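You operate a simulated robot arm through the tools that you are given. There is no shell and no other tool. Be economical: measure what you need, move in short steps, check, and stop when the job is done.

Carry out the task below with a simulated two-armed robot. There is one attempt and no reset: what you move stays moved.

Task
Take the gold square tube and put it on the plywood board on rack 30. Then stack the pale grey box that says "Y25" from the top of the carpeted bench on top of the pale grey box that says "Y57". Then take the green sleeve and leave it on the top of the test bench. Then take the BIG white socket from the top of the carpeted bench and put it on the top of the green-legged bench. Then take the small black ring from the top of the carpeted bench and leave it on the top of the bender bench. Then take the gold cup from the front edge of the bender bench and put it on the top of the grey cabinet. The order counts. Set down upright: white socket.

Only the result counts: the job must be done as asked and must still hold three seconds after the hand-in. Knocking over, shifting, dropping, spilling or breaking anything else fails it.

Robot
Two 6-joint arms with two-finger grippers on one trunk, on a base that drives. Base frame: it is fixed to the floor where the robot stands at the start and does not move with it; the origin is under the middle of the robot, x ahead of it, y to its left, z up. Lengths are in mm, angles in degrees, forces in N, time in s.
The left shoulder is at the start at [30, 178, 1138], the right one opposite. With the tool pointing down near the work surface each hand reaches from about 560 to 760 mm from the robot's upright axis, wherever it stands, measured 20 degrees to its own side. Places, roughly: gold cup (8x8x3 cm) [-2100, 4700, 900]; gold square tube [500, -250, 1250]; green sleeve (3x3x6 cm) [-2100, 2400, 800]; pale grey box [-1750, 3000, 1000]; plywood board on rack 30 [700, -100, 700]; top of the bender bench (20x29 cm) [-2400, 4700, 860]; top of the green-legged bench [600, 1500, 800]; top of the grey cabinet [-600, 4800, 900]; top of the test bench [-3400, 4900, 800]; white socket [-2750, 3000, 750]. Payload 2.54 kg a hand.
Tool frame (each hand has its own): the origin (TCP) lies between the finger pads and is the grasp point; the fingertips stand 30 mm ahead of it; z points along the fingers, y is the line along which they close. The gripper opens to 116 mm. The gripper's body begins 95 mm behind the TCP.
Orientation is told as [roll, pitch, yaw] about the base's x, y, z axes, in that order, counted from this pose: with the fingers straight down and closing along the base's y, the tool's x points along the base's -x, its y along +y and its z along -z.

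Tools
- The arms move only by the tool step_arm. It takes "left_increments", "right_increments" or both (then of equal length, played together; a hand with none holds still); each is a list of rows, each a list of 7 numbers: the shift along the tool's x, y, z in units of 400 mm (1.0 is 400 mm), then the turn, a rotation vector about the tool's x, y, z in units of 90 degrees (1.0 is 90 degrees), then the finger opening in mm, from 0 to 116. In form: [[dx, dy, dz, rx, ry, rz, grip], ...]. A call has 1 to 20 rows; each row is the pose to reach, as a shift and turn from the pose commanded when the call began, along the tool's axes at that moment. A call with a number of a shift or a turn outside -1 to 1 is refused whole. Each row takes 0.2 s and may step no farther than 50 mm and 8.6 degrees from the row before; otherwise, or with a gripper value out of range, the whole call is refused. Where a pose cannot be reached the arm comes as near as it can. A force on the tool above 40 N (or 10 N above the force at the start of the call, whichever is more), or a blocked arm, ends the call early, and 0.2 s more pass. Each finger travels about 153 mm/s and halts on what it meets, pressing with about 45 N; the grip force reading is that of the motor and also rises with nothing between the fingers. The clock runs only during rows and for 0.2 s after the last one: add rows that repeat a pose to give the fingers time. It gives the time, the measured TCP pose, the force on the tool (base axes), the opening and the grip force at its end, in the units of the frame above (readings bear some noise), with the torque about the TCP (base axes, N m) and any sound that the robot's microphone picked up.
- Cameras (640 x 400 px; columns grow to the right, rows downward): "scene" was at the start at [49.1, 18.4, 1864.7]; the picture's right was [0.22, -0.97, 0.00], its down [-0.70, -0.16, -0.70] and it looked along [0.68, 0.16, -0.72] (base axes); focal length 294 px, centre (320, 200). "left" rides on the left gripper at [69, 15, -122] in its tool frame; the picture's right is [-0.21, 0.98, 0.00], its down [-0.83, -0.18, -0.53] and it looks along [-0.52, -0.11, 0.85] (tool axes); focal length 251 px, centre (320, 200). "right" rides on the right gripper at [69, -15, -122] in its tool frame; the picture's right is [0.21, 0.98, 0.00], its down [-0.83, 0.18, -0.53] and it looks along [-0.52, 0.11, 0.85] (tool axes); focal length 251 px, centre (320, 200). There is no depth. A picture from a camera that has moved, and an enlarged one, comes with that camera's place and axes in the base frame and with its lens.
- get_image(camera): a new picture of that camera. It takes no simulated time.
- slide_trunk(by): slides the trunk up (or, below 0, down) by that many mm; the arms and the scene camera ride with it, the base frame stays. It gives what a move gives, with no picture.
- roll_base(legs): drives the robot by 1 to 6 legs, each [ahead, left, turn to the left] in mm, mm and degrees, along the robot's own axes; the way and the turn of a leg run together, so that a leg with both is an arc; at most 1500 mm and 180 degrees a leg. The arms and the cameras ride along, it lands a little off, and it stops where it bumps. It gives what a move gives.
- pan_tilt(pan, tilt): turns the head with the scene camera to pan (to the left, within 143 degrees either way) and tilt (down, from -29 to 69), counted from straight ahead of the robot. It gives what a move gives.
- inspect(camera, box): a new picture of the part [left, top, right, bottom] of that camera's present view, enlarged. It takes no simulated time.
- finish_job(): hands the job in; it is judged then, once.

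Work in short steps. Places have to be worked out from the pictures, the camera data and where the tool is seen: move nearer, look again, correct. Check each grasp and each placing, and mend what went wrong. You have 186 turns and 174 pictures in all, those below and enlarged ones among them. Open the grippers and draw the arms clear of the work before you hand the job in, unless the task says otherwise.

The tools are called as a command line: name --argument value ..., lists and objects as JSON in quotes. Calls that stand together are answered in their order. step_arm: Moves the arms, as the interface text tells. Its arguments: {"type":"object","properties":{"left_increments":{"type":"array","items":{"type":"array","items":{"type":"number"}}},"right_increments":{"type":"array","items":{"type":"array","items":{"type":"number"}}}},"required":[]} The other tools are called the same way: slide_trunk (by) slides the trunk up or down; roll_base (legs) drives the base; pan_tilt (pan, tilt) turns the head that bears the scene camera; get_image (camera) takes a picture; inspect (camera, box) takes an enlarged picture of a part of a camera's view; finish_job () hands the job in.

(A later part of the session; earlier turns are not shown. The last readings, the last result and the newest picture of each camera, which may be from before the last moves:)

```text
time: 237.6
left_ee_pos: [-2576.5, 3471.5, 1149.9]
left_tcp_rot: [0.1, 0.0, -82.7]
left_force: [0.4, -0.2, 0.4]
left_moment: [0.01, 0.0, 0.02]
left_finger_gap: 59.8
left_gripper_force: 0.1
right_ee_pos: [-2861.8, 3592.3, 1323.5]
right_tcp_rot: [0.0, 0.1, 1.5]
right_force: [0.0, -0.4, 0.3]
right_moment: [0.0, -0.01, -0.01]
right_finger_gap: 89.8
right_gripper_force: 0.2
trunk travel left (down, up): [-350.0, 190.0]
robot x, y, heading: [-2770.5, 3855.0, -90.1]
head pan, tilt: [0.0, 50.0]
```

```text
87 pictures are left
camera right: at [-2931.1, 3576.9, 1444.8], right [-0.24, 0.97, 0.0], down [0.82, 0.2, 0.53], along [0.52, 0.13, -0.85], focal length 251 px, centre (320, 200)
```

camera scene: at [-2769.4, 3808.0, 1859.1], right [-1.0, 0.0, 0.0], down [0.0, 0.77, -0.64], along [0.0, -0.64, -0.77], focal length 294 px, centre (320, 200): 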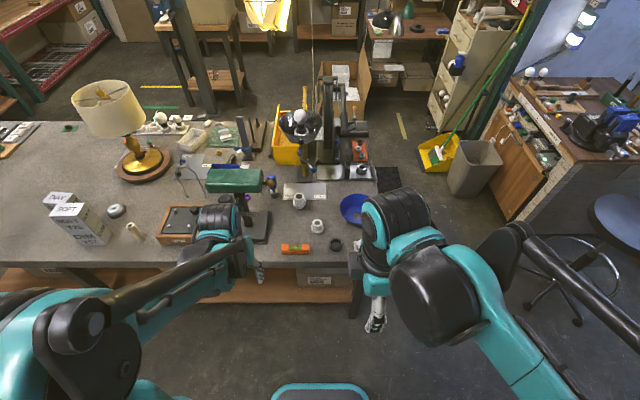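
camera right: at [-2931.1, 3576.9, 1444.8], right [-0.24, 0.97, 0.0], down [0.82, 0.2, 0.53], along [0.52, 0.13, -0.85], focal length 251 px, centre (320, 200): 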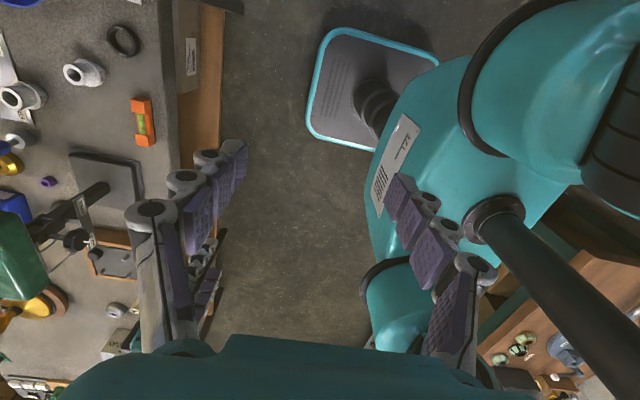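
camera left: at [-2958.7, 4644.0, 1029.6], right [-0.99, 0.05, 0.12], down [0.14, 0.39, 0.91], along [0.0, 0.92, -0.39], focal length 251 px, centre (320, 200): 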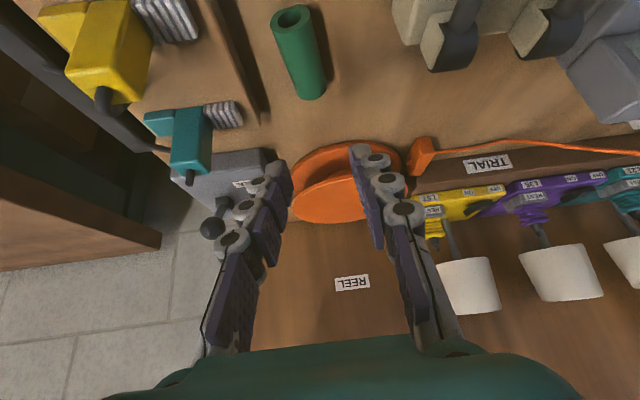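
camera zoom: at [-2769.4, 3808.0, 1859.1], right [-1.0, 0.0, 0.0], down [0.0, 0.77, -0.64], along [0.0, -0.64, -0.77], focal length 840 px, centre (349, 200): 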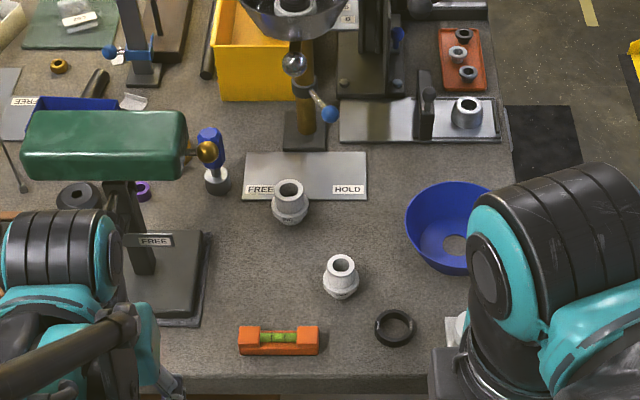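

Two white sockets of similar size; I enlarge both for measurement.

inspect --camera "scene" --box '[285, 180, 345, 245]'

inspect --camera "right" --box '[0, 10, 180, 150]'

```text
6.15 times, centred on (315, 212) of scene
camera zoom: at [-2769.4, 3808.0, 1859.1], right [-1.0, 0.0, 0.0], down [0.0, 0.77, -0.64], along [0.0, -0.64, -0.77], focal length 1809 px, centre (351, 123)
```

zoom: 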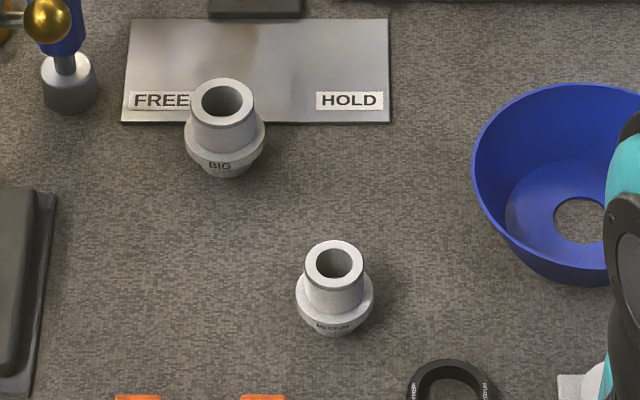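

```text
2.86 times, centred on (90, 80) of right
camera zoom: at [-2931.1, 3576.9, 1444.8], right [-0.24, 0.97, 0.0], down [0.82, 0.2, 0.53], along [0.52, 0.13, -0.85], focal length 718 px, centre (977, 543)
```

zoom: 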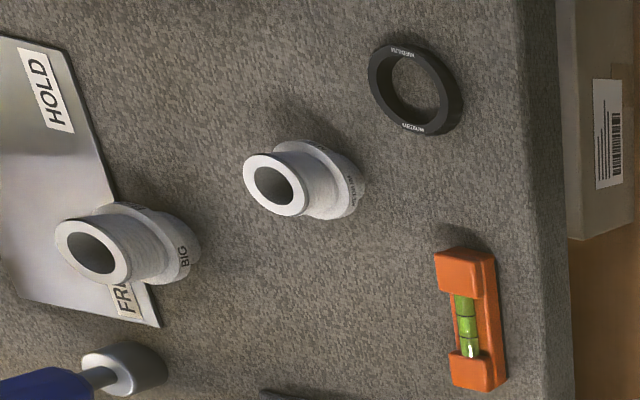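

The far socket is labelled "BIG" (centre [-2678,2978], top z 888); the near one is MEDIUM and the ring near it is MEDIUM too. I position the base for the right arm and turn the right hand to yaw -90 with slight back tilt.

roll_base --legs '[[0, 265, 0], [195, 0, 0]]'

step_arm --right_increments '[[0, 0, 0, 0, 0, 0.085, 80], [0, 0, 0, 0, 0, 0.17, 80], [0, 0, 0, 0, 0, 0.255, 80], [0, 0, 0, 0, 0, 0.34, 80], [0, 0, 0, 0, 0, 0.425, 80], [0, 0, 0, 0, 0, 0.51, 80], [0, 0, 0, 0, 0, 0.595, 80], [0, 0, 0, 0, 0, 0.68, 80], [0, 0, 0, 0, 0, 0.765, 80], [0, 0, 0, 0, 0, 0.85, 80], [0, 0, 0, 0, 0, 0.935, 80], [0, 0, 0, 0, 0, 1.0, 80]]'

step_arm --right_increments '[[0, 0, 0, 0, -0.074, 0, 80], [0, 0, 0, 0, -0.148, 0, 80], [0, 0, 0, 0, -0.222, 0, 80]]'

get_image --camera "right"

get_image --camera "scene"

```text
time: 240.7
left_ee_pos: [-2308.8, 3275.9, 1150.6]
left_tcp_rot: [0.1, 0.0, -82.7]
left_force: [-0.7, 0.6, -0.9]
left_moment: [0.02, -0.02, 0.03]
left_finger_gap: 60.0
left_gripper_force: 0.0
right_ee_pos: [-2595.8, 3397.0, 1323.1]
right_tcp_rot: [-0.1, 0.2, 1.7]
right_force: [0.0, 0.8, -0.1]
right_moment: [0.06, 0.04, 0.01]
right_finger_gap: 90.0
right_gripper_force: 0.1
trunk travel left (down, up): [-350.0, 190.0]
robot x, y, heading: [-2506.8, 3659.3, -89.8]
head pan, tilt: [0.0, 50.0]
```

```text
time: 243.3
left_ee_pos: [-2309.7, 3276.2, 1150.9]
left_tcp_rot: [0.2, -0.1, -82.6]
left_force: [0.1, 0.1, 0.8]
left_moment: [-0.03, 0.0, 0.02]
left_finger_gap: 59.6
left_gripper_force: 0.0
right_ee_pos: [-2595.6, 3398.5, 1325.1]
right_tcp_rot: [-0.2, -0.1, -88.6]
right_force: [0.0, -0.1, -0.5]
right_moment: [0.01, -0.02, 0.0]
right_finger_gap: 80.2
right_gripper_force: 0.0
trunk travel left (down, up): [-350.0, 190.0]
robot x, y, heading: [-2501.7, 3662.1, -89.7]
head pan, tilt: [0.0, 50.0]
```

```text
time: 244.1
left_ee_pos: [-2311.0, 3275.8, 1150.9]
left_tcp_rot: [0.0, 0.0, -82.6]
left_force: [0.3, 0.7, 0.4]
left_moment: [0.0, 0.0, 0.07]
left_finger_gap: 60.1
left_gripper_force: 0.1
right_ee_pos: [-2595.2, 3398.3, 1323.5]
right_tcp_rot: [-0.1, -20.2, -88.4]
right_force: [-0.8, -0.8, -0.6]
right_moment: [-0.03, -0.04, 0.0]
right_finger_gap: 80.1
right_gripper_force: 0.2
trunk travel left (down, up): [-350.0, 190.0]
robot x, y, heading: [-2505.3, 3659.7, -89.7]
head pan, tilt: [0.0, 50.0]
```

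```text
84 pictures are left
camera right: at [-2615.1, 3505.4, 1413.8], right [0.97, 0.23, -0.08], down [0.2, -0.59, 0.78], along [0.13, -0.78, -0.62], focal length 251 px, centre (320, 200)
```

right: 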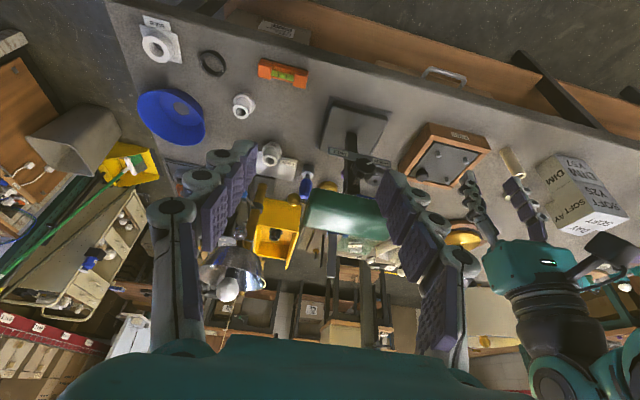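

```text
83 pictures are left
camera scene: at [-2504.7, 3613.8, 1859.1], right [-1.0, 0.0, 0.0], down [0.0, 0.77, -0.64], along [0.0, -0.64, -0.77], focal length 294 px, centre (320, 200)
```

scene: 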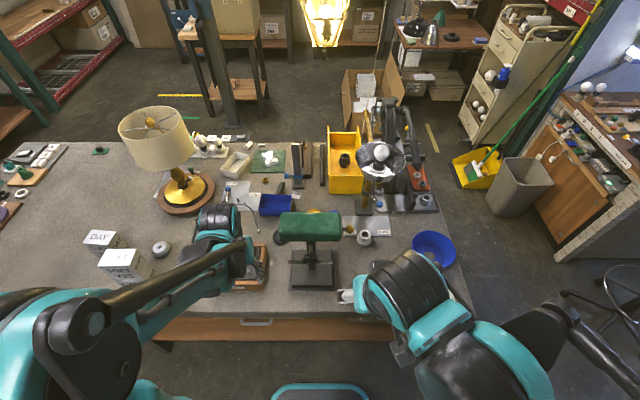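

The bowl on the post overhangs at about [-2694,2916,1228], so I tilt the hand to 30°, back the base 30 mm, and bring the hand in low from the front.

roll_base --legs '[[-30, 0, 0]]'

step_arm --right_increments '[[0, 0, 0, 0, -0.055, 0, 80], [0, 0, 0, 0, -0.11, 0, 80]]'

step_arm --right_increments '[[-0.0145, -0.018, 0.09, 0, 0, 0, 80], [-0.029, -0.036, 0.18, 0, 0, 0, 80], [-0.0435, -0.053, 0.27, 0, 0, 0, 80], [-0.058, -0.071, 0.36, 0, 0, 0, 80], [-0.0725, -0.089, 0.45, 0, 0, 0, 80], [-0.087, -0.107, 0.54, 0, 0, 0, 80], [-0.1015, -0.125, 0.63, 0, 0, 0, 80], [-0.116, -0.142, 0.72, 0, 0, 0, 80], [-0.13, -0.16, 0.81, 0, 0, 0, 80], [-0.145, -0.178, 0.9, 0, 0, 0, 80], [-0.145, -0.178, 0.9, 0, 0, 0, 80]]'

get_image --camera "right"

```text
time: 244.9
left_ee_pos: [-2310.4, 3303.8, 1150.4]
left_tcp_rot: [0.1, 0.1, -82.7]
left_force: [0.4, 0.9, 0.3]
left_moment: [0.02, 0.01, -0.01]
left_finger_gap: 60.0
left_gripper_force: 0.0
right_ee_pos: [-2595.6, 3424.8, 1324.1]
right_tcp_rot: [-0.1, -19.9, -88.3]
right_force: [-0.4, 0.2, -0.7]
right_moment: [0.03, 0.03, 0.0]
right_finger_gap: 80.0
right_gripper_force: 0.1
trunk travel left (down, up): [-350.0, 190.0]
robot x, y, heading: [-2502.4, 3693.1, -89.7]
head pan, tilt: [0.0, 50.0]
```

```text
time: 245.5
left_ee_pos: [-2309.6, 3305.7, 1151.3]
left_tcp_rot: [0.1, 0.1, -82.6]
left_force: [0.8, -0.4, 0.6]
left_moment: [-0.06, 0.01, 0.01]
left_finger_gap: 60.1
left_gripper_force: 0.0
right_ee_pos: [-2589.3, 3420.8, 1323.8]
right_tcp_rot: [-0.3, -29.9, -88.4]
right_force: [0.2, 0.6, 0.2]
right_moment: [-0.01, -0.01, 0.0]
right_finger_gap: 79.9
right_gripper_force: 0.0
right hand out of reach, approached as far as the arm can: row 2
trunk travel left (down, up): [-350.0, 190.0]
robot x, y, heading: [-2501.0, 3688.7, -90.1]
head pan, tilt: [0.0, 50.0]
```

```text
time: 247.9
left_ee_pos: [-2309.1, 3307.5, 1150.0]
left_tcp_rot: [0.1, 0.1, -82.6]
left_force: [0.2, -0.4, -0.6]
left_moment: [-0.04, 0.05, 0.0]
left_finger_gap: 59.9
left_gripper_force: 0.1
right_ee_pos: [-2654.1, 3171.4, 1067.6]
right_tcp_rot: [-0.2, -29.9, -88.3]
right_force: [0.1, 0.7, 0.7]
right_moment: [-0.05, 0.02, 0.0]
right_finger_gap: 80.2
right_gripper_force: 0.0
right hand out of reach, approached as far as the arm can: row 9, 10, 11
trunk travel left (down, up): [-350.0, 190.0]
robot x, y, heading: [-2506.7, 3688.5, -89.7]
head pan, tilt: [0.0, 50.0]
```

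```text
82 pictures are left
camera right: at [-2673.6, 3292.4, 1139.6], right [0.97, 0.21, -0.11], down [0.2, -0.45, 0.87], along [0.14, -0.87, -0.47], focal length 251 px, centre (320, 200)
```

right: 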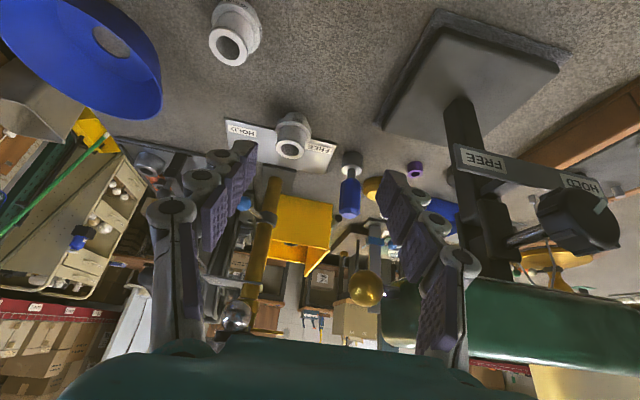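

I continue forward and down toward the socket to about [-2678,3010,950].

step_arm --right_increments '[[-0.04, -0.014, 0.091, 0, 0, 0, 80], [-0.08, -0.028, 0.182, 0, 0, 0, 80], [-0.12, -0.043, 0.272, 0, 0, 0, 80], [-0.16, -0.057, 0.363, 0, 0, 0, 80], [-0.2, -0.071, 0.454, 0, 0, 0, 80], [-0.2, -0.071, 0.454, 0, 0, 0, 80]]'

get_image --camera "right"

get_image --camera "scene"

```text
time: 249.3
left_ee_pos: [-2309.1, 3306.9, 1150.2]
left_tcp_rot: [0.0, -0.1, -82.7]
left_force: [0.7, 0.0, 0.0]
left_moment: [-0.04, -0.01, 0.02]
left_finger_gap: 60.0
left_gripper_force: 0.0
right_ee_pos: [-2678.8, 3011.3, 952.3]
right_tcp_rot: [-0.1, -29.8, -88.4]
right_force: [-0.2, 0.6, -0.3]
right_moment: [-0.01, 0.0, -0.01]
right_finger_gap: 79.6
right_gripper_force: 0.0
trunk travel left (down, up): [-350.0, 190.0]
robot x, y, heading: [-2500.0, 3691.0, -89.8]
head pan, tilt: [0.0, 50.0]
```

```text
81 pictures are left
camera right: at [-2697.5, 3131.8, 1022.7], right [0.97, 0.21, -0.11], down [0.2, -0.44, 0.87], along [0.14, -0.87, -0.47], focal length 251 px, centre (320, 200)
```

right: 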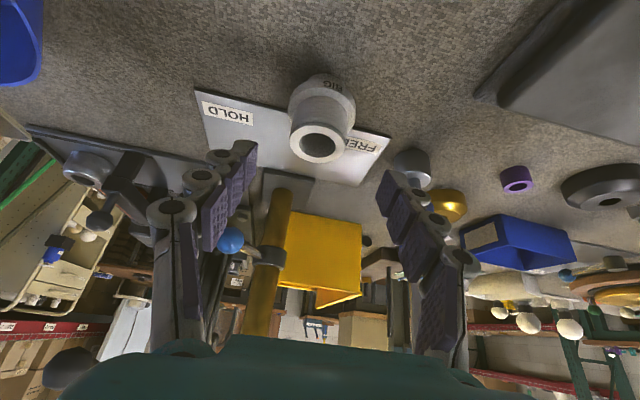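

```text
80 pictures are left
camera scene: at [-2503.1, 3642.9, 1859.1], right [-1.0, 0.0, 0.0], down [0.0, 0.77, -0.64], along [0.0, -0.64, -0.77], focal length 294 px, centre (320, 200)
```

scene: 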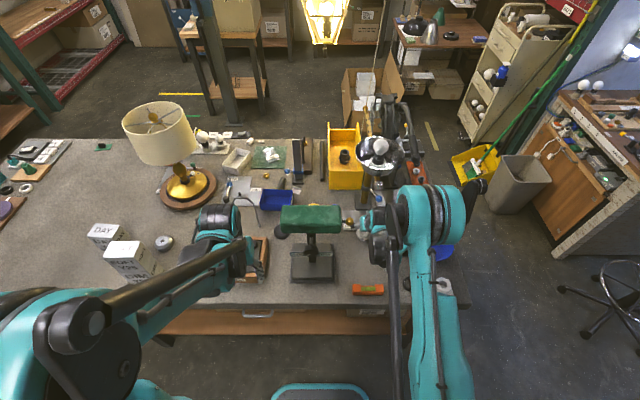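

Aligned with the BIG socket. I go down to z≈892 with pads at the neck and close.

step_arm --right_increments '[[0.008, 0, 0.055, 0, 0, 0, 80], [0.015, -0.001, 0.11, 0, 0, 0, 80], [0.023, -0.002, 0.16, 0, 0, 0, 80], [0.023, -0.002, 0.16, 0, 0, 0, 80], [0.023, -0.002, 0.16, 0, 0, 0, 55], [0.023, -0.002, 0.16, 0, 0, 0, 38], [0.023, -0.002, 0.16, 0, 0, 0, 35], [0.023, -0.002, 0.16, 0, 0, 0, 35]]'

get_image --camera "right"

```text
time: 251.1
left_ee_pos: [-2309.3, 3304.6, 1151.0]
left_tcp_rot: [0.1, 0.0, -82.6]
left_force: [0.1, 0.3, -0.3]
left_moment: [0.03, 0.0, 0.01]
left_finger_gap: 60.2
left_gripper_force: 0.0
right_ee_pos: [-2679.8, 2986.7, 890.1]
right_tcp_rot: [-0.3, -29.9, -88.3]
right_force: [-0.7, -0.5, 2.1]
right_moment: [-0.04, -0.01, -0.04]
right_finger_gap: 41.3
right_gripper_force: 44.9
trunk travel left (down, up): [-350.0, 190.0]
robot x, y, heading: [-2501.6, 3688.8, -89.8]
head pan, tilt: [0.0, 50.0]
```

```text
79 pictures are left
camera right: at [-2698.6, 3107.6, 961.7], right [0.97, 0.21, -0.11], down [0.2, -0.44, 0.87], along [0.14, -0.87, -0.47], focal length 251 px, centre (320, 200)
```

right: 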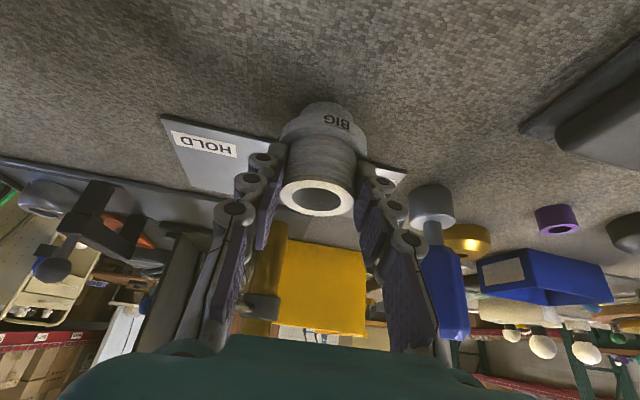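

Held (41 mm). I lift and draw back out from under the bowl.

step_arm --right_increments '[[-0.02, 0, -0.06, 0, 0, 0, 35], [-0.041, 0, -0.121, 0, 0, 0, 35], [0.01, 0.003, -0.217, 0, 0, 0, 35], [0.06, 0.005, -0.31, 0, 0, 0, 35], [0.11, 0.008, -0.41, 0, 0, 0, 35]]'

roll_base --legs '[[-170, 0, 0]]'

step_arm --right_increments '[[-0.02, 0, -0.1, 0, 0, 0, 35], [-0.03, 0, -0.2, 0, 0, 0, 35], [-0.04, 0, -0.3, 0, 0.02, 0, 35], [-0.04, 0, -0.4, 0, 0.04, 0, 35], [-0.04, 0, -0.5, 0, 0.06, 0, 35], [-0.04, 0, -0.6, 0, 0.08, 0, 35], [-0.04, 0, -0.7, 0, 0.1, 0, 35]]'

get_image --camera "right"

get_image --camera "scene"

```text
time: 252.3
left_ee_pos: [-2309.3, 3307.6, 1151.2]
left_tcp_rot: [0.1, -0.2, -82.6]
left_force: [0.0, -0.7, 0.6]
left_moment: [-0.04, 0.0, 0.02]
left_finger_gap: 60.1
left_gripper_force: 0.0
right_ee_pos: [-2679.6, 3104.9, 1013.4]
right_tcp_rot: [-0.2, -29.9, -88.3]
right_force: [0.1, 0.0, -0.3]
right_moment: [-0.01, -0.01, 0.03]
right_finger_gap: 40.9
right_gripper_force: 45.5
right hand out of reach, approached as far as the arm can: row 5
trunk travel left (down, up): [-350.0, 190.0]
robot x, y, heading: [-2503.0, 3688.5, -89.7]
head pan, tilt: [0.0, 50.0]
```

```text
time: 253.8
left_ee_pos: [-2309.8, 3474.3, 1150.2]
left_tcp_rot: [0.1, 0.0, -82.5]
left_force: [0.1, 0.0, -0.4]
left_moment: [-0.01, -0.01, 0.0]
left_finger_gap: 60.0
left_gripper_force: 0.0
right_ee_pos: [-2679.5, 3273.2, 1014.3]
right_tcp_rot: [-0.2, -29.9, -88.3]
right_force: [0.3, 0.3, -0.5]
right_moment: [0.01, 0.03, 0.01]
right_finger_gap: 40.9
right_gripper_force: 44.8
trunk travel left (down, up): [-350.0, 190.0]
robot x, y, heading: [-2503.1, 3855.3, -89.7]
head pan, tilt: [0.0, 50.0]
```

```text
time: 255.4
left_ee_pos: [-2309.5, 3474.5, 1150.6]
left_tcp_rot: [0.1, -0.1, -82.5]
left_force: [0.1, 1.1, 0.0]
left_moment: [-0.02, -0.06, 0.0]
left_finger_gap: 60.3
left_gripper_force: 0.0
right_ee_pos: [-2682.8, 3398.6, 1266.3]
right_tcp_rot: [-0.3, -20.8, -88.3]
right_force: [0.1, -0.3, -1.4]
right_moment: [-0.02, 0.05, 0.01]
right_finger_gap: 40.7
right_gripper_force: 44.9
trunk travel left (down, up): [-350.0, 190.0]
robot x, y, heading: [-2505.1, 3857.6, -89.9]
head pan, tilt: [0.0, 50.0]
```

```text
78 pictures are left
camera right: at [-2701.2, 3506.4, 1354.9], right [0.97, 0.23, -0.08], down [0.2, -0.58, 0.79], along [0.13, -0.78, -0.61], focal length 251 px, centre (320, 200)
```

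right: 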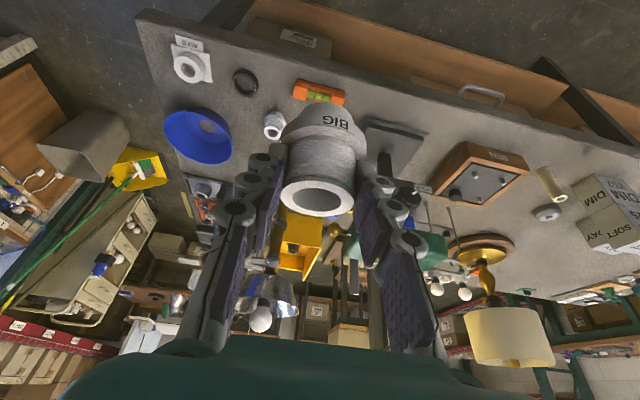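

```text
77 pictures are left
camera scene: at [-2503.5, 3812.4, 1859.1], right [-1.0, 0.0, 0.0], down [0.0, 0.77, -0.64], along [0.0, -0.64, -0.77], focal length 294 px, centre (320, 200)
```

scene: 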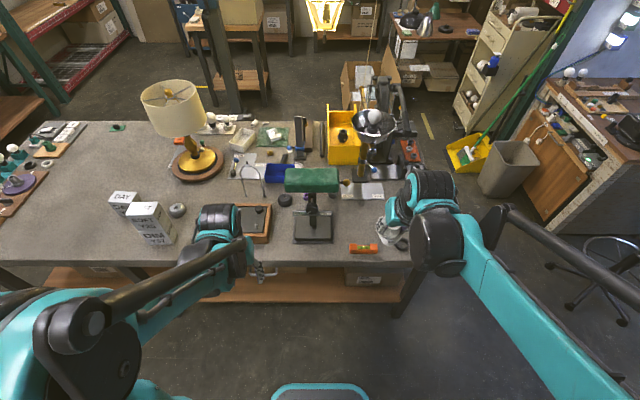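

Everything else stands. I drive along the aisle to the right, then down toward the green-legged bench.

roll_base --legs '[[0, 1450, 0], [0, 880, 0], [1200, 0, 0], [900, 0, 0]]'

pan_tilt --pan 60 --tilt 35

get_image --camera "scene"

```text
time: 276.9
left_ee_pos: [38.5, 1370.3, 1150.2]
left_tcp_rot: [0.1, 0.0, -82.9]
left_force: [0.2, -0.4, -0.3]
left_moment: [0.0, 0.04, 0.01]
left_finger_gap: 59.9
left_gripper_force: 0.0
right_ee_pos: [-335.3, 1294.2, 1264.4]
right_tcp_rot: [-0.2, -20.6, -88.6]
right_force: [0.0, -0.3, 0.1]
right_moment: [0.03, 0.0, -0.03]
right_finger_gap: 39.6
right_gripper_force: 44.8
trunk travel left (down, up): [-350.0, 190.0]
robot x, y, heading: [-153.1, 1752.9, -89.9]
head pan, tilt: [0.0, 50.0]
```

```text
time: 278.2
left_ee_pos: [38.2, 1369.0, 1150.0]
left_tcp_rot: [0.1, 0.0, -82.9]
left_force: [0.1, 0.9, -0.5]
left_moment: [0.01, -0.02, -0.01]
left_finger_gap: 59.9
left_gripper_force: 0.1
right_ee_pos: [-335.4, 1293.8, 1264.9]
right_tcp_rot: [-0.2, -20.7, -88.6]
right_force: [-0.1, -0.6, 0.0]
right_moment: [-0.01, 0.01, 0.0]
right_finger_gap: 39.4
right_gripper_force: 45.2
trunk travel left (down, up): [-350.0, 190.0]
robot x, y, heading: [-153.7, 1750.5, -90.0]
head pan, tilt: [60.0, 35.0]
```

```text
76 pictures are left
camera scene: at [-77.9, 1739.3, 1880.8], right [-0.5, -0.86, 0.0], down [-0.5, 0.29, -0.82], along [0.71, -0.41, -0.57], focal length 294 px, centre (320, 200)
```

scene: 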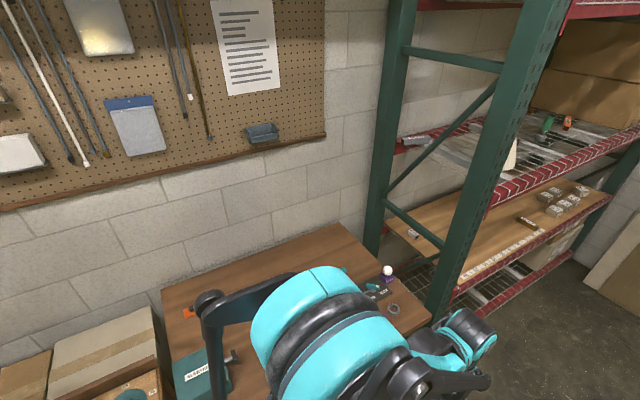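

The tube still lies on the board. I step away from the bench edge, turn to face it and look.

roll_base --legs '[[0, -130, 0], [0, 0, 90]]'

pan_tilt --pan 0 --tilt 45

get_image --camera "scene"

get_image --camera "right"

```text
time: 283.3
left_ee_pos: [98.5, 1949.2, 1150.5]
left_tcp_rot: [0.0, 0.0, 7.4]
left_force: [-1.0, 0.4, 1.3]
left_moment: [-0.01, 0.01, 0.01]
left_finger_gap: 59.9
left_gripper_force: 0.1
right_ee_pos: [178.0, 1577.5, 1264.7]
right_tcp_rot: [-0.2, -20.8, 1.8]
right_force: [0.4, 0.1, 0.2]
right_moment: [0.0, 0.03, -0.03]
right_finger_gap: 39.5
right_gripper_force: 45.3
trunk travel left (down, up): [-350.0, 190.0]
robot x, y, heading: [-282.2, 1755.7, 0.3]
head pan, tilt: [60.0, 35.0]
```

```text
time: 284.6
left_ee_pos: [100.0, 1949.5, 1150.4]
left_tcp_rot: [0.1, -0.1, 7.5]
left_force: [-0.6, -0.2, -0.4]
left_moment: [0.02, 0.02, 0.0]
left_finger_gap: 59.8
left_gripper_force: 0.0
right_ee_pos: [178.2, 1576.3, 1265.9]
right_tcp_rot: [-0.2, -20.7, 1.8]
right_force: [0.2, 0.0, -0.2]
right_moment: [-0.01, -0.04, 0.01]
right_finger_gap: 39.6
right_gripper_force: 45.1
trunk travel left (down, up): [-350.0, 190.0]
robot x, y, heading: [-280.6, 1755.1, 0.2]
head pan, tilt: [0.0, 45.0]
```

```text
75 pictures are left
camera scene: at [-230.8, 1754.4, 1866.0], right [0.0, -1.0, 0.0], down [-0.71, 0.0, -0.71], along [0.71, 0.0, -0.71], focal length 294 px, centre (320, 200)
```

scene: 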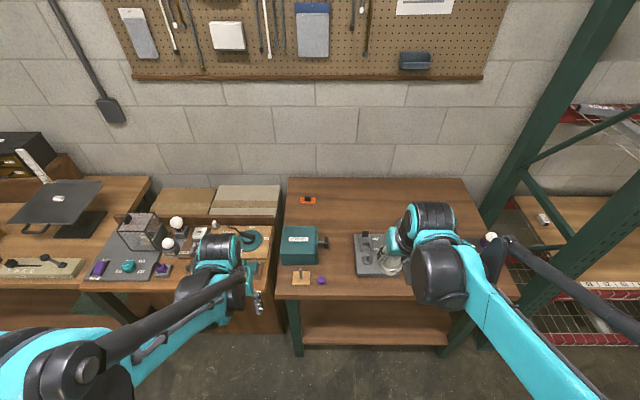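

```text
74 pictures are left
camera right: at [69.7, 1559.0, 1353.9], right [-0.23, 0.97, -0.08], down [0.58, 0.2, 0.79], along [0.78, 0.14, -0.61], focal length 251 px, centre (320, 200)
```

right: 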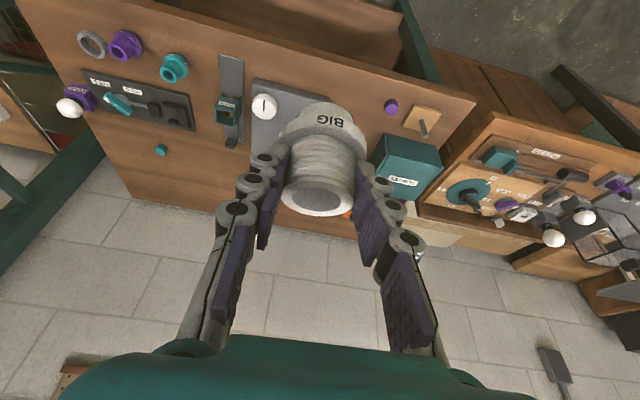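

The socket is still held. I inspect the bench top for a free spot.

inspect --camera "scene" --box '[270, 170, 530, 320]'

inspect --camera "right" --box '[30, 0, 490, 280]'

```text
2.46 times, centred on (400, 245) of scene
camera zoom: at [-230.8, 1754.4, 1866.0], right [0.0, -1.0, 0.0], down [-0.71, 0.0, -0.71], along [0.71, 0.0, -0.71], focal length 724 px, centre (123, 89)
```

zoom: 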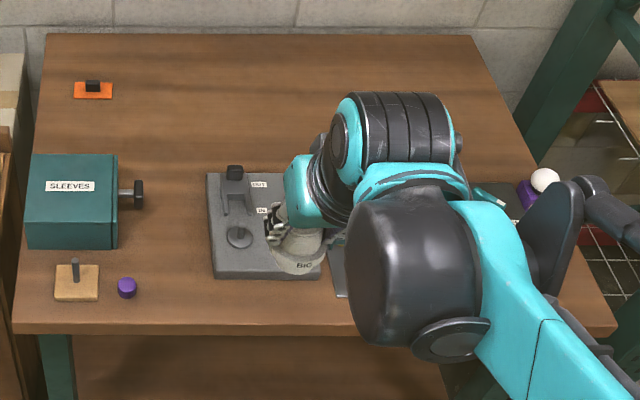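

```text
1.39 times, centred on (260, 140) of right
camera zoom: at [69.7, 1559.0, 1353.9], right [-0.23, 0.97, -0.08], down [0.58, 0.2, 0.79], along [0.78, 0.14, -0.61], focal length 350 px, centre (404, 284)
```

zoom: 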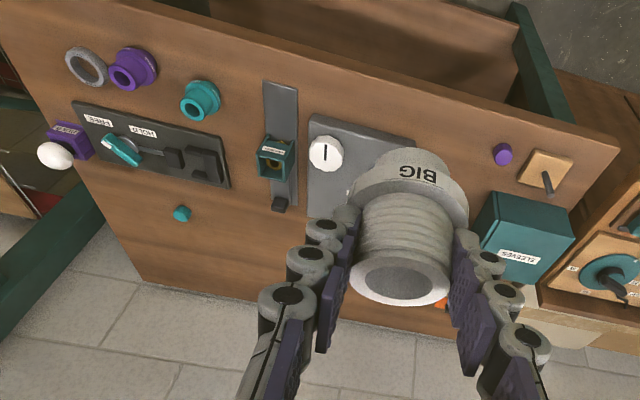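

Free spot between the purple piece and the grey plate, about [395,1673], bench z≈830. I shift the base for reach and bring the socket above the spot with 30° tilt (socket upright).

roll_base --legs '[[-20, 100, 0]]'

step_arm --right_increments '[[-0.034, -0.003, 0.097, 0, -0.011, 0, 35], [-0.067, -0.006, 0.194, 0, -0.022, 0, 35], [-0.1, -0.009, 0.292, 0, -0.034, 0, 35], [-0.134, -0.012, 0.389, 0, -0.045, 0, 35], [-0.168, -0.015, 0.486, 0, -0.056, 0, 35], [-0.2, -0.017, 0.583, 0, -0.067, 0, 35], [-0.235, -0.02, 0.68, 0, -0.079, 0, 35], [-0.268, -0.023, 0.778, 0, -0.09, 0, 35], [-0.302, -0.026, 0.875, 0, -0.101, 0, 35], [-0.302, -0.026, 0.875, 0, -0.101, 0, 35]]'

get_image --camera "right"

inspect --camera "scene" --box '[270, 170, 530, 340]'

```text
time: 285.8
left_ee_pos: [79.1, 2049.6, 1150.1]
left_tcp_rot: [-0.1, 0.0, 7.5]
left_force: [-0.1, 1.2, -0.2]
left_moment: [-0.04, 0.01, 0.01]
left_finger_gap: 59.7
left_gripper_force: 0.1
right_ee_pos: [156.7, 1677.1, 1265.5]
right_tcp_rot: [-0.3, -20.8, 1.8]
right_force: [-0.9, -0.2, -0.6]
right_moment: [-0.05, 0.01, 0.0]
right_finger_gap: 39.7
right_gripper_force: 45.3
trunk travel left (down, up): [-350.0, 190.0]
robot x, y, heading: [-303.2, 1851.5, 0.4]
head pan, tilt: [0.0, 45.0]
```

```text
time: 288.0
left_ee_pos: [78.9, 2049.4, 1149.8]
left_tcp_rot: [0.1, 0.0, 7.4]
left_force: [-0.3, -0.8, -0.6]
left_moment: [-0.04, 0.01, -0.01]
left_finger_gap: 60.2
left_gripper_force: 0.1
right_ee_pos: [393.9, 1672.6, 979.5]
right_tcp_rot: [-0.2, -29.8, 1.9]
right_force: [-0.6, 0.2, -0.4]
right_moment: [0.0, 0.0, 0.02]
right_finger_gap: 39.4
right_gripper_force: 44.4
trunk travel left (down, up): [-350.0, 190.0]
robot x, y, heading: [-300.5, 1856.1, 0.2]
head pan, tilt: [0.0, 45.0]
```

```text
71 pictures are left
camera right: at [273.2, 1654.8, 1050.9], right [-0.22, 0.97, -0.11], down [0.44, 0.2, 0.87], along [0.87, 0.14, -0.47], focal length 251 px, centre (320, 200)
```

right: 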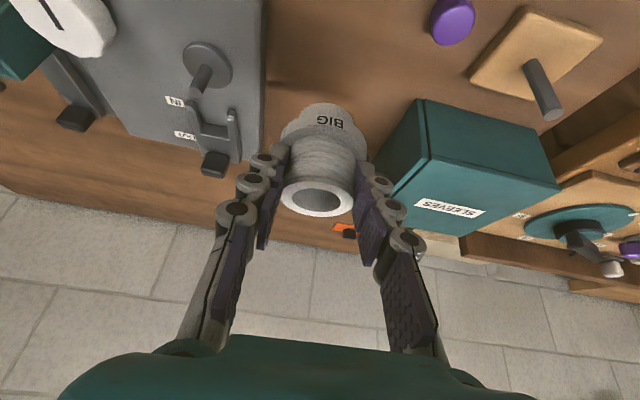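

```text
2.35 times, centred on (400, 255) of scene
camera zoom: at [-252.7, 1854.5, 1866.1], right [0.0, -1.0, 0.0], down [-0.71, 0.0, -0.71], along [0.71, 0.0, -0.71], focal length 692 px, centre (132, 71)
```

zoom: 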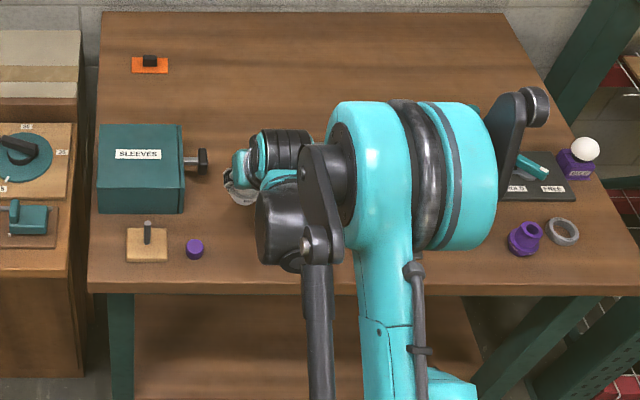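

Landing spot clear (~60 mm to the plate, ~95 mm to the purple piece). I lower, slowly at the end.

step_arm --right_increments '[[0.05, 0.01, 0.087, 0, 0, 0, 35], [0.0925, 0.02, 0.1606, 0, 0, 0, 35], [0.096, 0.02, 0.167, 0, 0, 0, 35], [0.1, 0.02, 0.1735, 0, 0, 0, 35], [0.104, 0.02, 0.18, 0, 0, 0, 35], [0.1075, 0.02, 0.187, 0, 0, 0, 35], [0.111, 0.02, 0.1931, 0, 0, 0, 35], [0.115, 0.02, 0.2, 0, 0, 0, 35], [0.119, 0.02, 0.206, 0, 0, 0, 35]]'

get_image --camera "right"

```text
time: 290.0
left_ee_pos: [78.6, 2050.0, 1149.9]
left_tcp_rot: [0.2, 0.0, 7.5]
left_force: [0.2, 0.1, 0.1]
left_moment: [0.03, 0.01, 0.02]
left_finger_gap: 60.1
left_gripper_force: 0.1
right_ee_pos: [393.8, 1680.6, 885.5]
right_tcp_rot: [-0.2, -29.8, 1.8]
right_force: [1.4, 0.2, -1.2]
right_moment: [-0.02, 0.0, 0.0]
right_finger_gap: 39.6
right_gripper_force: 45.0
trunk travel left (down, up): [-350.0, 190.0]
robot x, y, heading: [-300.7, 1854.2, 0.1]
head pan, tilt: [0.0, 45.0]
```

```text
69 pictures are left
camera right: at [272.8, 1662.2, 955.9], right [-0.22, 0.97, -0.11], down [0.45, 0.2, 0.87], along [0.87, 0.14, -0.47], focal length 251 px, centre (320, 200)
```

right: 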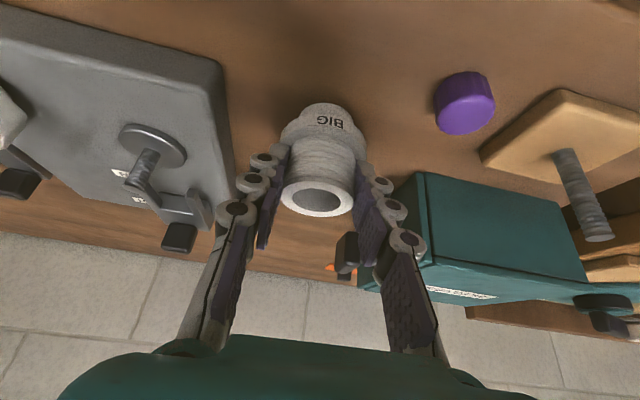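

Not in contact yet; I continue in 2.5 mm steps.

step_arm --right_increments '[[0.003, 0, 0.0054, 0, 0, 0, 35], [0.006, 0, 0.011, 0, 0, 0, 35], [0.0094, 0, 0.0163, 0, 0, 0, 35], [0.0125, 0, 0.0217, 0, 0, 0, 35], [0.0156, 0, 0.027, 0, 0, 0, 35], [0.019, 0, 0.0326, 0, 0, 0, 35], [0.022, 0, 0.038, 0, 0, 0, 35], [0.025, 0, 0.0434, 0, 0, 0, 35]]'

get_image --camera "right"

```text
time: 290.9
left_ee_pos: [76.2, 2048.9, 1150.8]
left_tcp_rot: [0.0, -0.1, 7.4]
left_force: [-0.4, 0.7, 0.4]
left_moment: [-0.01, -0.01, -0.02]
left_finger_gap: 60.0
left_gripper_force: 0.0
right_ee_pos: [392.4, 1679.9, 881.3]
right_tcp_rot: [-0.1, -30.4, 1.9]
right_force: [-7.2, 0.8, 24.7]
right_moment: [0.13, 0.51, 0.01]
right_finger_gap: 39.4
right_gripper_force: 45.5
trunk travel left (down, up): [-350.0, 190.0]
robot x, y, heading: [-308.0, 1856.0, 0.2]
head pan, tilt: [0.0, 45.0]
stopped in row 4 (right hand): the force on the tool passed its limit at 44 N (the readings are from after the stop); the commanded pose is now the measured one
```

```text
68 pictures are left
camera right: at [271.8, 1662.2, 950.6], right [-0.21, 0.97, -0.11], down [0.44, 0.2, 0.88], along [0.87, 0.14, -0.47], focal length 251 px, centre (320, 200)
```

right: 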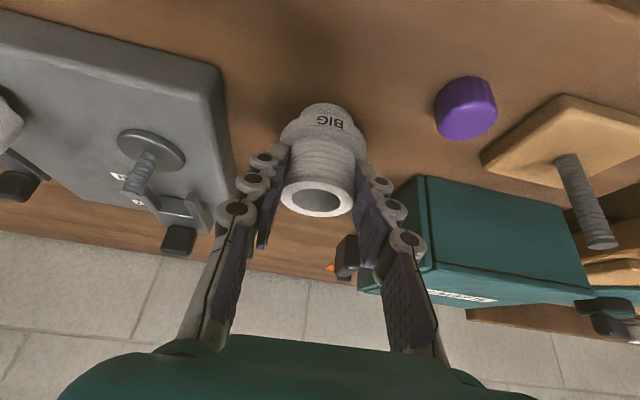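

Touchdown (25 N). I open and go straight up.

step_arm --right_increments '[[0, 0, 0, 0, 0, 0, 44], [0, 0, 0, 0, 0, 0, 52], [0, 0, 0, 0, 0, 0, 64], [0, 0, 0, 0, 0, 0, 64], [-0.03, 0, -0.052, 0, 0, 0, 64], [-0.0625, 0, -0.108, 0, 0, 0, 64], [-0.125, 0, -0.216, 0, 0, 0, 64]]'

get_image --camera "right"

```text
time: 292.5
left_ee_pos: [77.9, 2048.5, 1150.7]
left_tcp_rot: [0.0, -0.1, 7.6]
left_force: [0.2, 0.2, -0.4]
left_moment: [-0.01, -0.04, 0.02]
left_finger_gap: 60.2
left_gripper_force: 0.0
right_ee_pos: [393.4, 1681.1, 980.2]
right_tcp_rot: [-0.3, -30.1, 1.9]
right_force: [-0.1, -0.1, 0.4]
right_moment: [-0.01, 0.0, -0.01]
right_finger_gap: 64.3
right_gripper_force: 0.0
trunk travel left (down, up): [-350.0, 190.0]
robot x, y, heading: [-301.3, 1853.4, -0.0]
head pan, tilt: [0.0, 45.0]
```

```text
67 pictures are left
camera right: at [272.3, 1663.1, 1050.2], right [-0.21, 0.97, -0.11], down [0.44, 0.2, 0.88], along [0.87, 0.14, -0.47], focal length 251 px, centre (320, 200)
```

right: 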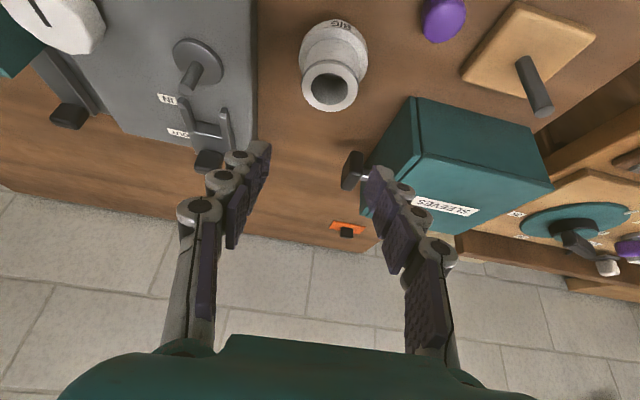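

The BIG socket stands upright on the green-legged bench. I fold the right arm, back away, turn to face the carpeted bench's right end, and look for the small black ring.

step_arm --right_increments '[[0.018, 0.002, -0.1, 0, 0.03, 0, 70], [0.036, 0.004, -0.2, 0, 0.07, 0, 70], [0.054, 0.006, -0.3, 0, 0.11, 0, 70], [0.073, 0.009, -0.41, 0, 0.15, 0, 70], [0.09, 0.011, -0.51, 0, 0.19, 0, 70], [0.109, 0.013, -0.61, 0, 0.23, 0, 70], [0.127, 0.016, -0.71, 0, 0.27, 0, 70], [0.145, 0.018, -0.81, 0, 0.3, 0, 70], [0.163, 0.02, -0.917, 0, 0.334, 0, 70]]'

roll_base --legs '[[-150, 0, 0], [0, 0, 180], [0, -620, 0]]'

get_image --camera "scene"

get_image --camera "right"

```text
time: 294.5
left_ee_pos: [78.4, 2049.8, 1151.0]
left_tcp_rot: [0.1, -0.2, 7.5]
left_force: [-0.2, 0.5, 0.7]
left_moment: [-0.01, -0.08, -0.01]
left_finger_gap: 60.0
left_gripper_force: 0.2
right_ee_pos: [151.8, 1682.4, 1262.9]
right_tcp_rot: [-0.2, -0.1, 1.7]
right_force: [-0.1, 0.5, 0.5]
right_moment: [0.01, 0.0, -0.06]
right_finger_gap: 69.8
right_gripper_force: 0.1
trunk travel left (down, up): [-350.0, 190.0]
robot x, y, heading: [-307.1, 1855.3, 0.3]
head pan, tilt: [0.0, 45.0]
```

```text
time: 306.3
left_ee_pos: [-819.8, 2298.8, 1150.5]
left_tcp_rot: [0.1, -0.1, -174.9]
left_force: [0.4, -0.4, -0.1]
left_moment: [-0.04, 0.0, -0.04]
left_finger_gap: 60.2
left_gripper_force: 0.1
right_ee_pos: [-877.6, 2667.5, 1261.1]
right_tcp_rot: [-0.2, -0.1, 179.0]
right_force: [0.0, -0.5, -0.8]
right_moment: [0.0, -0.01, 0.0]
right_finger_gap: 69.8
right_gripper_force: 0.2
trunk travel left (down, up): [-350.0, 190.0]
robot x, y, heading: [-431.4, 2476.6, 177.6]
head pan, tilt: [0.0, 45.0]
```

```text
66 pictures are left
camera scene: at [-480.2, 2479.3, 1866.0], right [0.04, 1.0, 0.0], down [0.71, -0.03, -0.71], along [-0.71, 0.03, -0.71], focal length 294 px, centre (320, 200)
```

scene: 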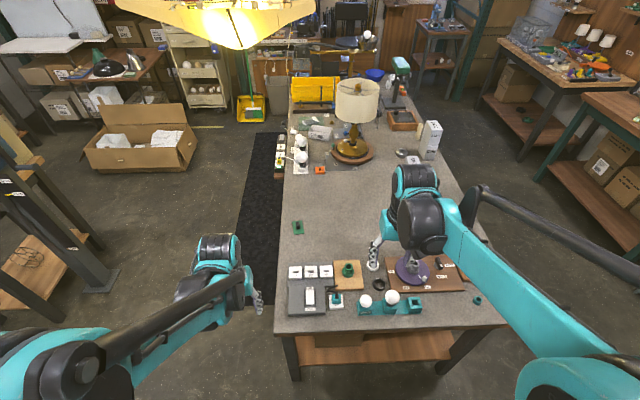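

```text
65 pictures are left
camera right: at [-809.9, 2682.0, 1382.9], right [0.2, -0.98, 0.0], down [-0.83, -0.17, 0.53], along [-0.52, -0.1, -0.84], focal length 251 px, centre (320, 200)
```

right: 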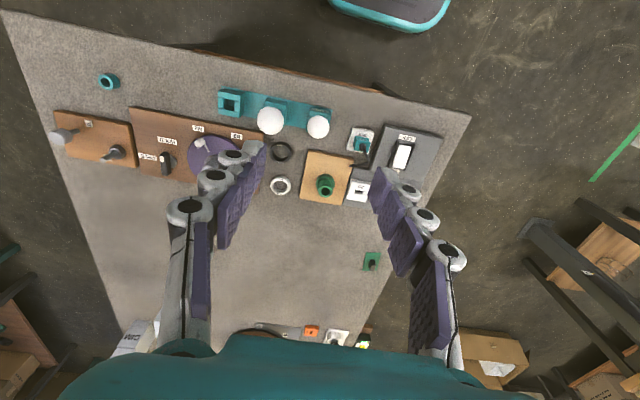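

I zoom on the black and white rings.

inspect --camera "right" --box '[220, 90, 340, 210]'

inspect --camera "scene" --box '[320, 240, 420, 320]'

```text
3.33 times, centred on (280, 150) of right
camera zoom: at [-809.9, 2682.0, 1382.9], right [0.2, -0.98, 0.0], down [-0.83, -0.17, 0.53], along [-0.52, -0.1, -0.84], focal length 838 px, centre (453, 367)
```

zoom: 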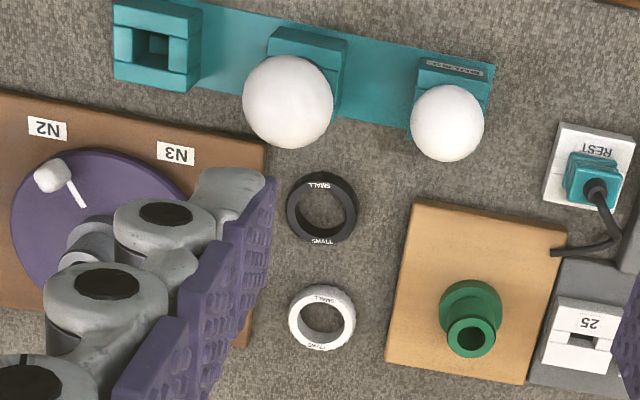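

```text
5.00 times, centred on (370, 280) of scene
camera zoom: at [-480.2, 2479.3, 1866.0], right [0.04, 1.0, 0.0], down [0.71, -0.03, -0.71], along [-0.71, 0.03, -0.71], focal length 1470 px, centre (70, -200)
```

zoom: 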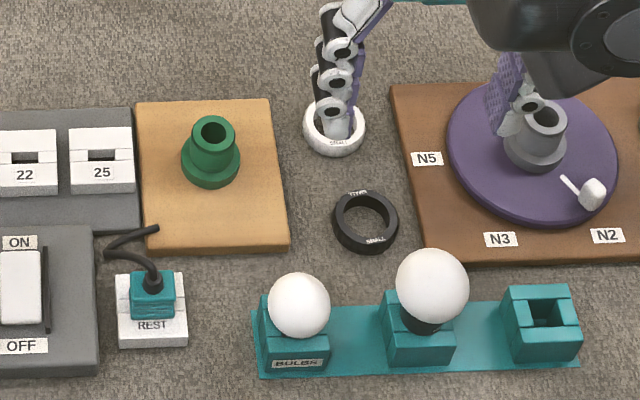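

It's labelled SMALL: ring centre ≈[-1038,2730], Ø48/32. Bulbs and boards are close, so I'll grip its −y wall with one finger in the hole. I hover at z 1000 first.

step_arm --right_increments '[[-0.057, -0.015, 0.093, 0, 0, 0, 40], [-0.115, -0.029, 0.186, 0, 0, 0, 40], [-0.172, -0.044, 0.28, 0, 0, 0, 40], [-0.23, -0.059, 0.373, 0, 0, 0, 40], [-0.287, -0.074, 0.466, 0, 0, 0, 40], [-0.345, -0.088, 0.56, 0, 0, 0, 40], [-0.402, -0.103, 0.6525, 0, 0, 0, 40], [-0.402, -0.103, 0.6525, 0, 0, 0, 40]]'

inspect --camera "right" --box '[220, 30, 420, 170]'

```text
time: 308.1
left_ee_pos: [-818.8, 2297.9, 1151.3]
left_tcp_rot: [0.0, 0.1, -175.1]
left_force: [1.4, -0.3, 0.4]
left_moment: [0.01, 0.07, 0.0]
left_finger_gap: 59.9
left_gripper_force: 0.0
right_ee_pos: [-1038.3, 2711.3, 1003.0]
right_tcp_rot: [-0.1, -0.2, 179.1]
right_force: [1.0, -1.0, 0.4]
right_moment: [0.02, 0.03, -0.03]
right_finger_gap: 39.8
right_gripper_force: 0.0
trunk travel left (down, up): [-350.0, 190.0]
robot x, y, heading: [-430.2, 2474.4, 177.7]
head pan, tilt: [0.0, 45.0]
```

```text
2.86 times, centred on (320, 100) of right
camera zoom: at [-969.0, 2725.3, 1123.0], right [0.2, -0.98, 0.0], down [-0.83, -0.17, 0.54], along [-0.53, -0.1, -0.84], focal length 718 px, centre (320, 486)
```

zoom: 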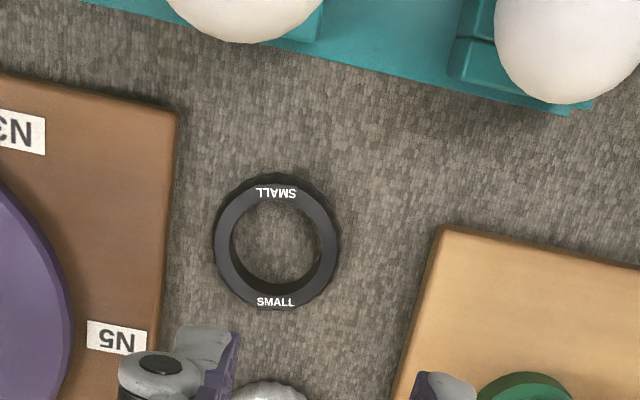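

Ring centre [-1039,2730] and the hand sits right for the wall grip. I set 27 mm opening and descend to z 893 to check.

step_arm --right_increments '[[0.001, 0, 0.09, 0, 0, 0, 27], [0.001, 0, 0.18, 0, 0, 0, 27], [0.001, 0, 0.275, 0, 0, 0, 27], [0.001, 0, 0.275, 0, 0, 0, 27]]'

inspect --camera "right" --box '[220, 80, 420, 220]'

```text
time: 309.1
left_ee_pos: [-820.1, 2297.6, 1150.3]
left_tcp_rot: [0.1, 0.0, -175.0]
left_force: [0.7, 0.9, 0.4]
left_moment: [0.01, 0.02, -0.02]
left_finger_gap: 59.8
left_gripper_force: 0.1
right_ee_pos: [-1039.2, 2712.2, 891.9]
right_tcp_rot: [-0.3, -0.1, 179.1]
right_force: [-0.4, 0.5, 0.6]
right_moment: [-0.03, -0.01, -0.01]
right_finger_gap: 26.9
right_gripper_force: 0.1
trunk travel left (down, up): [-350.0, 190.0]
robot x, y, heading: [-426.5, 2478.7, 177.5]
head pan, tilt: [0.0, 45.0]
```

```text
2.86 times, centred on (320, 150) of right
camera zoom: at [-969.7, 2726.8, 1012.5], right [0.2, -0.98, 0.0], down [-0.83, -0.17, 0.54], along [-0.53, -0.1, -0.84], focal length 718 px, centre (320, 343)
```

zoom: 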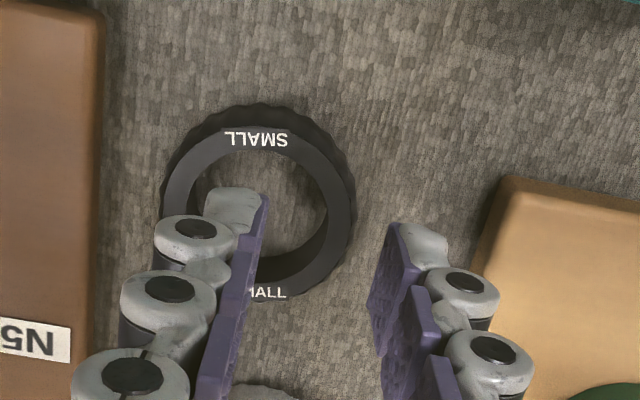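

The inner finger is over the hole. Small correction (−2 mm x, −1 mm y) and I descend to z 862.

step_arm --right_increments '[[-0.005, 0.0025, 0.02, 0, 0, 0, 27], [-0.005, 0.0025, 0.04, 0, 0, 0, 27], [-0.005, 0.0025, 0.055, 0, 0, 0, 27], [-0.005, 0.0025, 0.065, 0, 0, 0, 27], [-0.005, 0.0025, 0.073, 0, 0, 0, 27], [-0.005, 0.0025, 0.073, 0, 0, 0, 27]]'

inspect --camera "right" --box '[220, 80, 420, 220]'

```text
time: 310.5
left_ee_pos: [-820.3, 2298.7, 1150.4]
left_tcp_rot: [0.1, 0.0, -175.0]
left_force: [-0.4, 0.1, -0.2]
left_moment: [0.01, 0.0, 0.0]
left_finger_gap: 59.8
left_gripper_force: 0.0
right_ee_pos: [-1040.8, 2712.1, 862.0]
right_tcp_rot: [-0.2, -0.1, 179.1]
right_force: [0.0, -0.1, -0.2]
right_moment: [-0.01, 0.01, -0.04]
right_finger_gap: 27.0
right_gripper_force: 0.1
trunk travel left (down, up): [-350.0, 190.0]
robot x, y, heading: [-428.5, 2475.8, 177.7]
head pan, tilt: [0.0, 45.0]
```

```text
2.86 times, centred on (320, 150) of right
camera zoom: at [-972.1, 2725.9, 983.2], right [0.2, -0.98, 0.0], down [-0.83, -0.17, 0.53], along [-0.52, -0.1, -0.84], focal length 718 px, centre (320, 343)
```

zoom: 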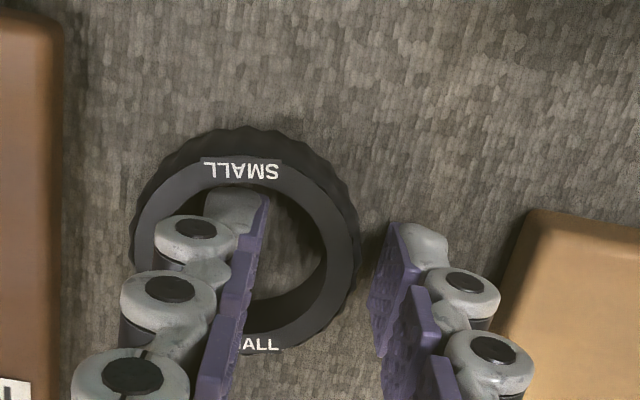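

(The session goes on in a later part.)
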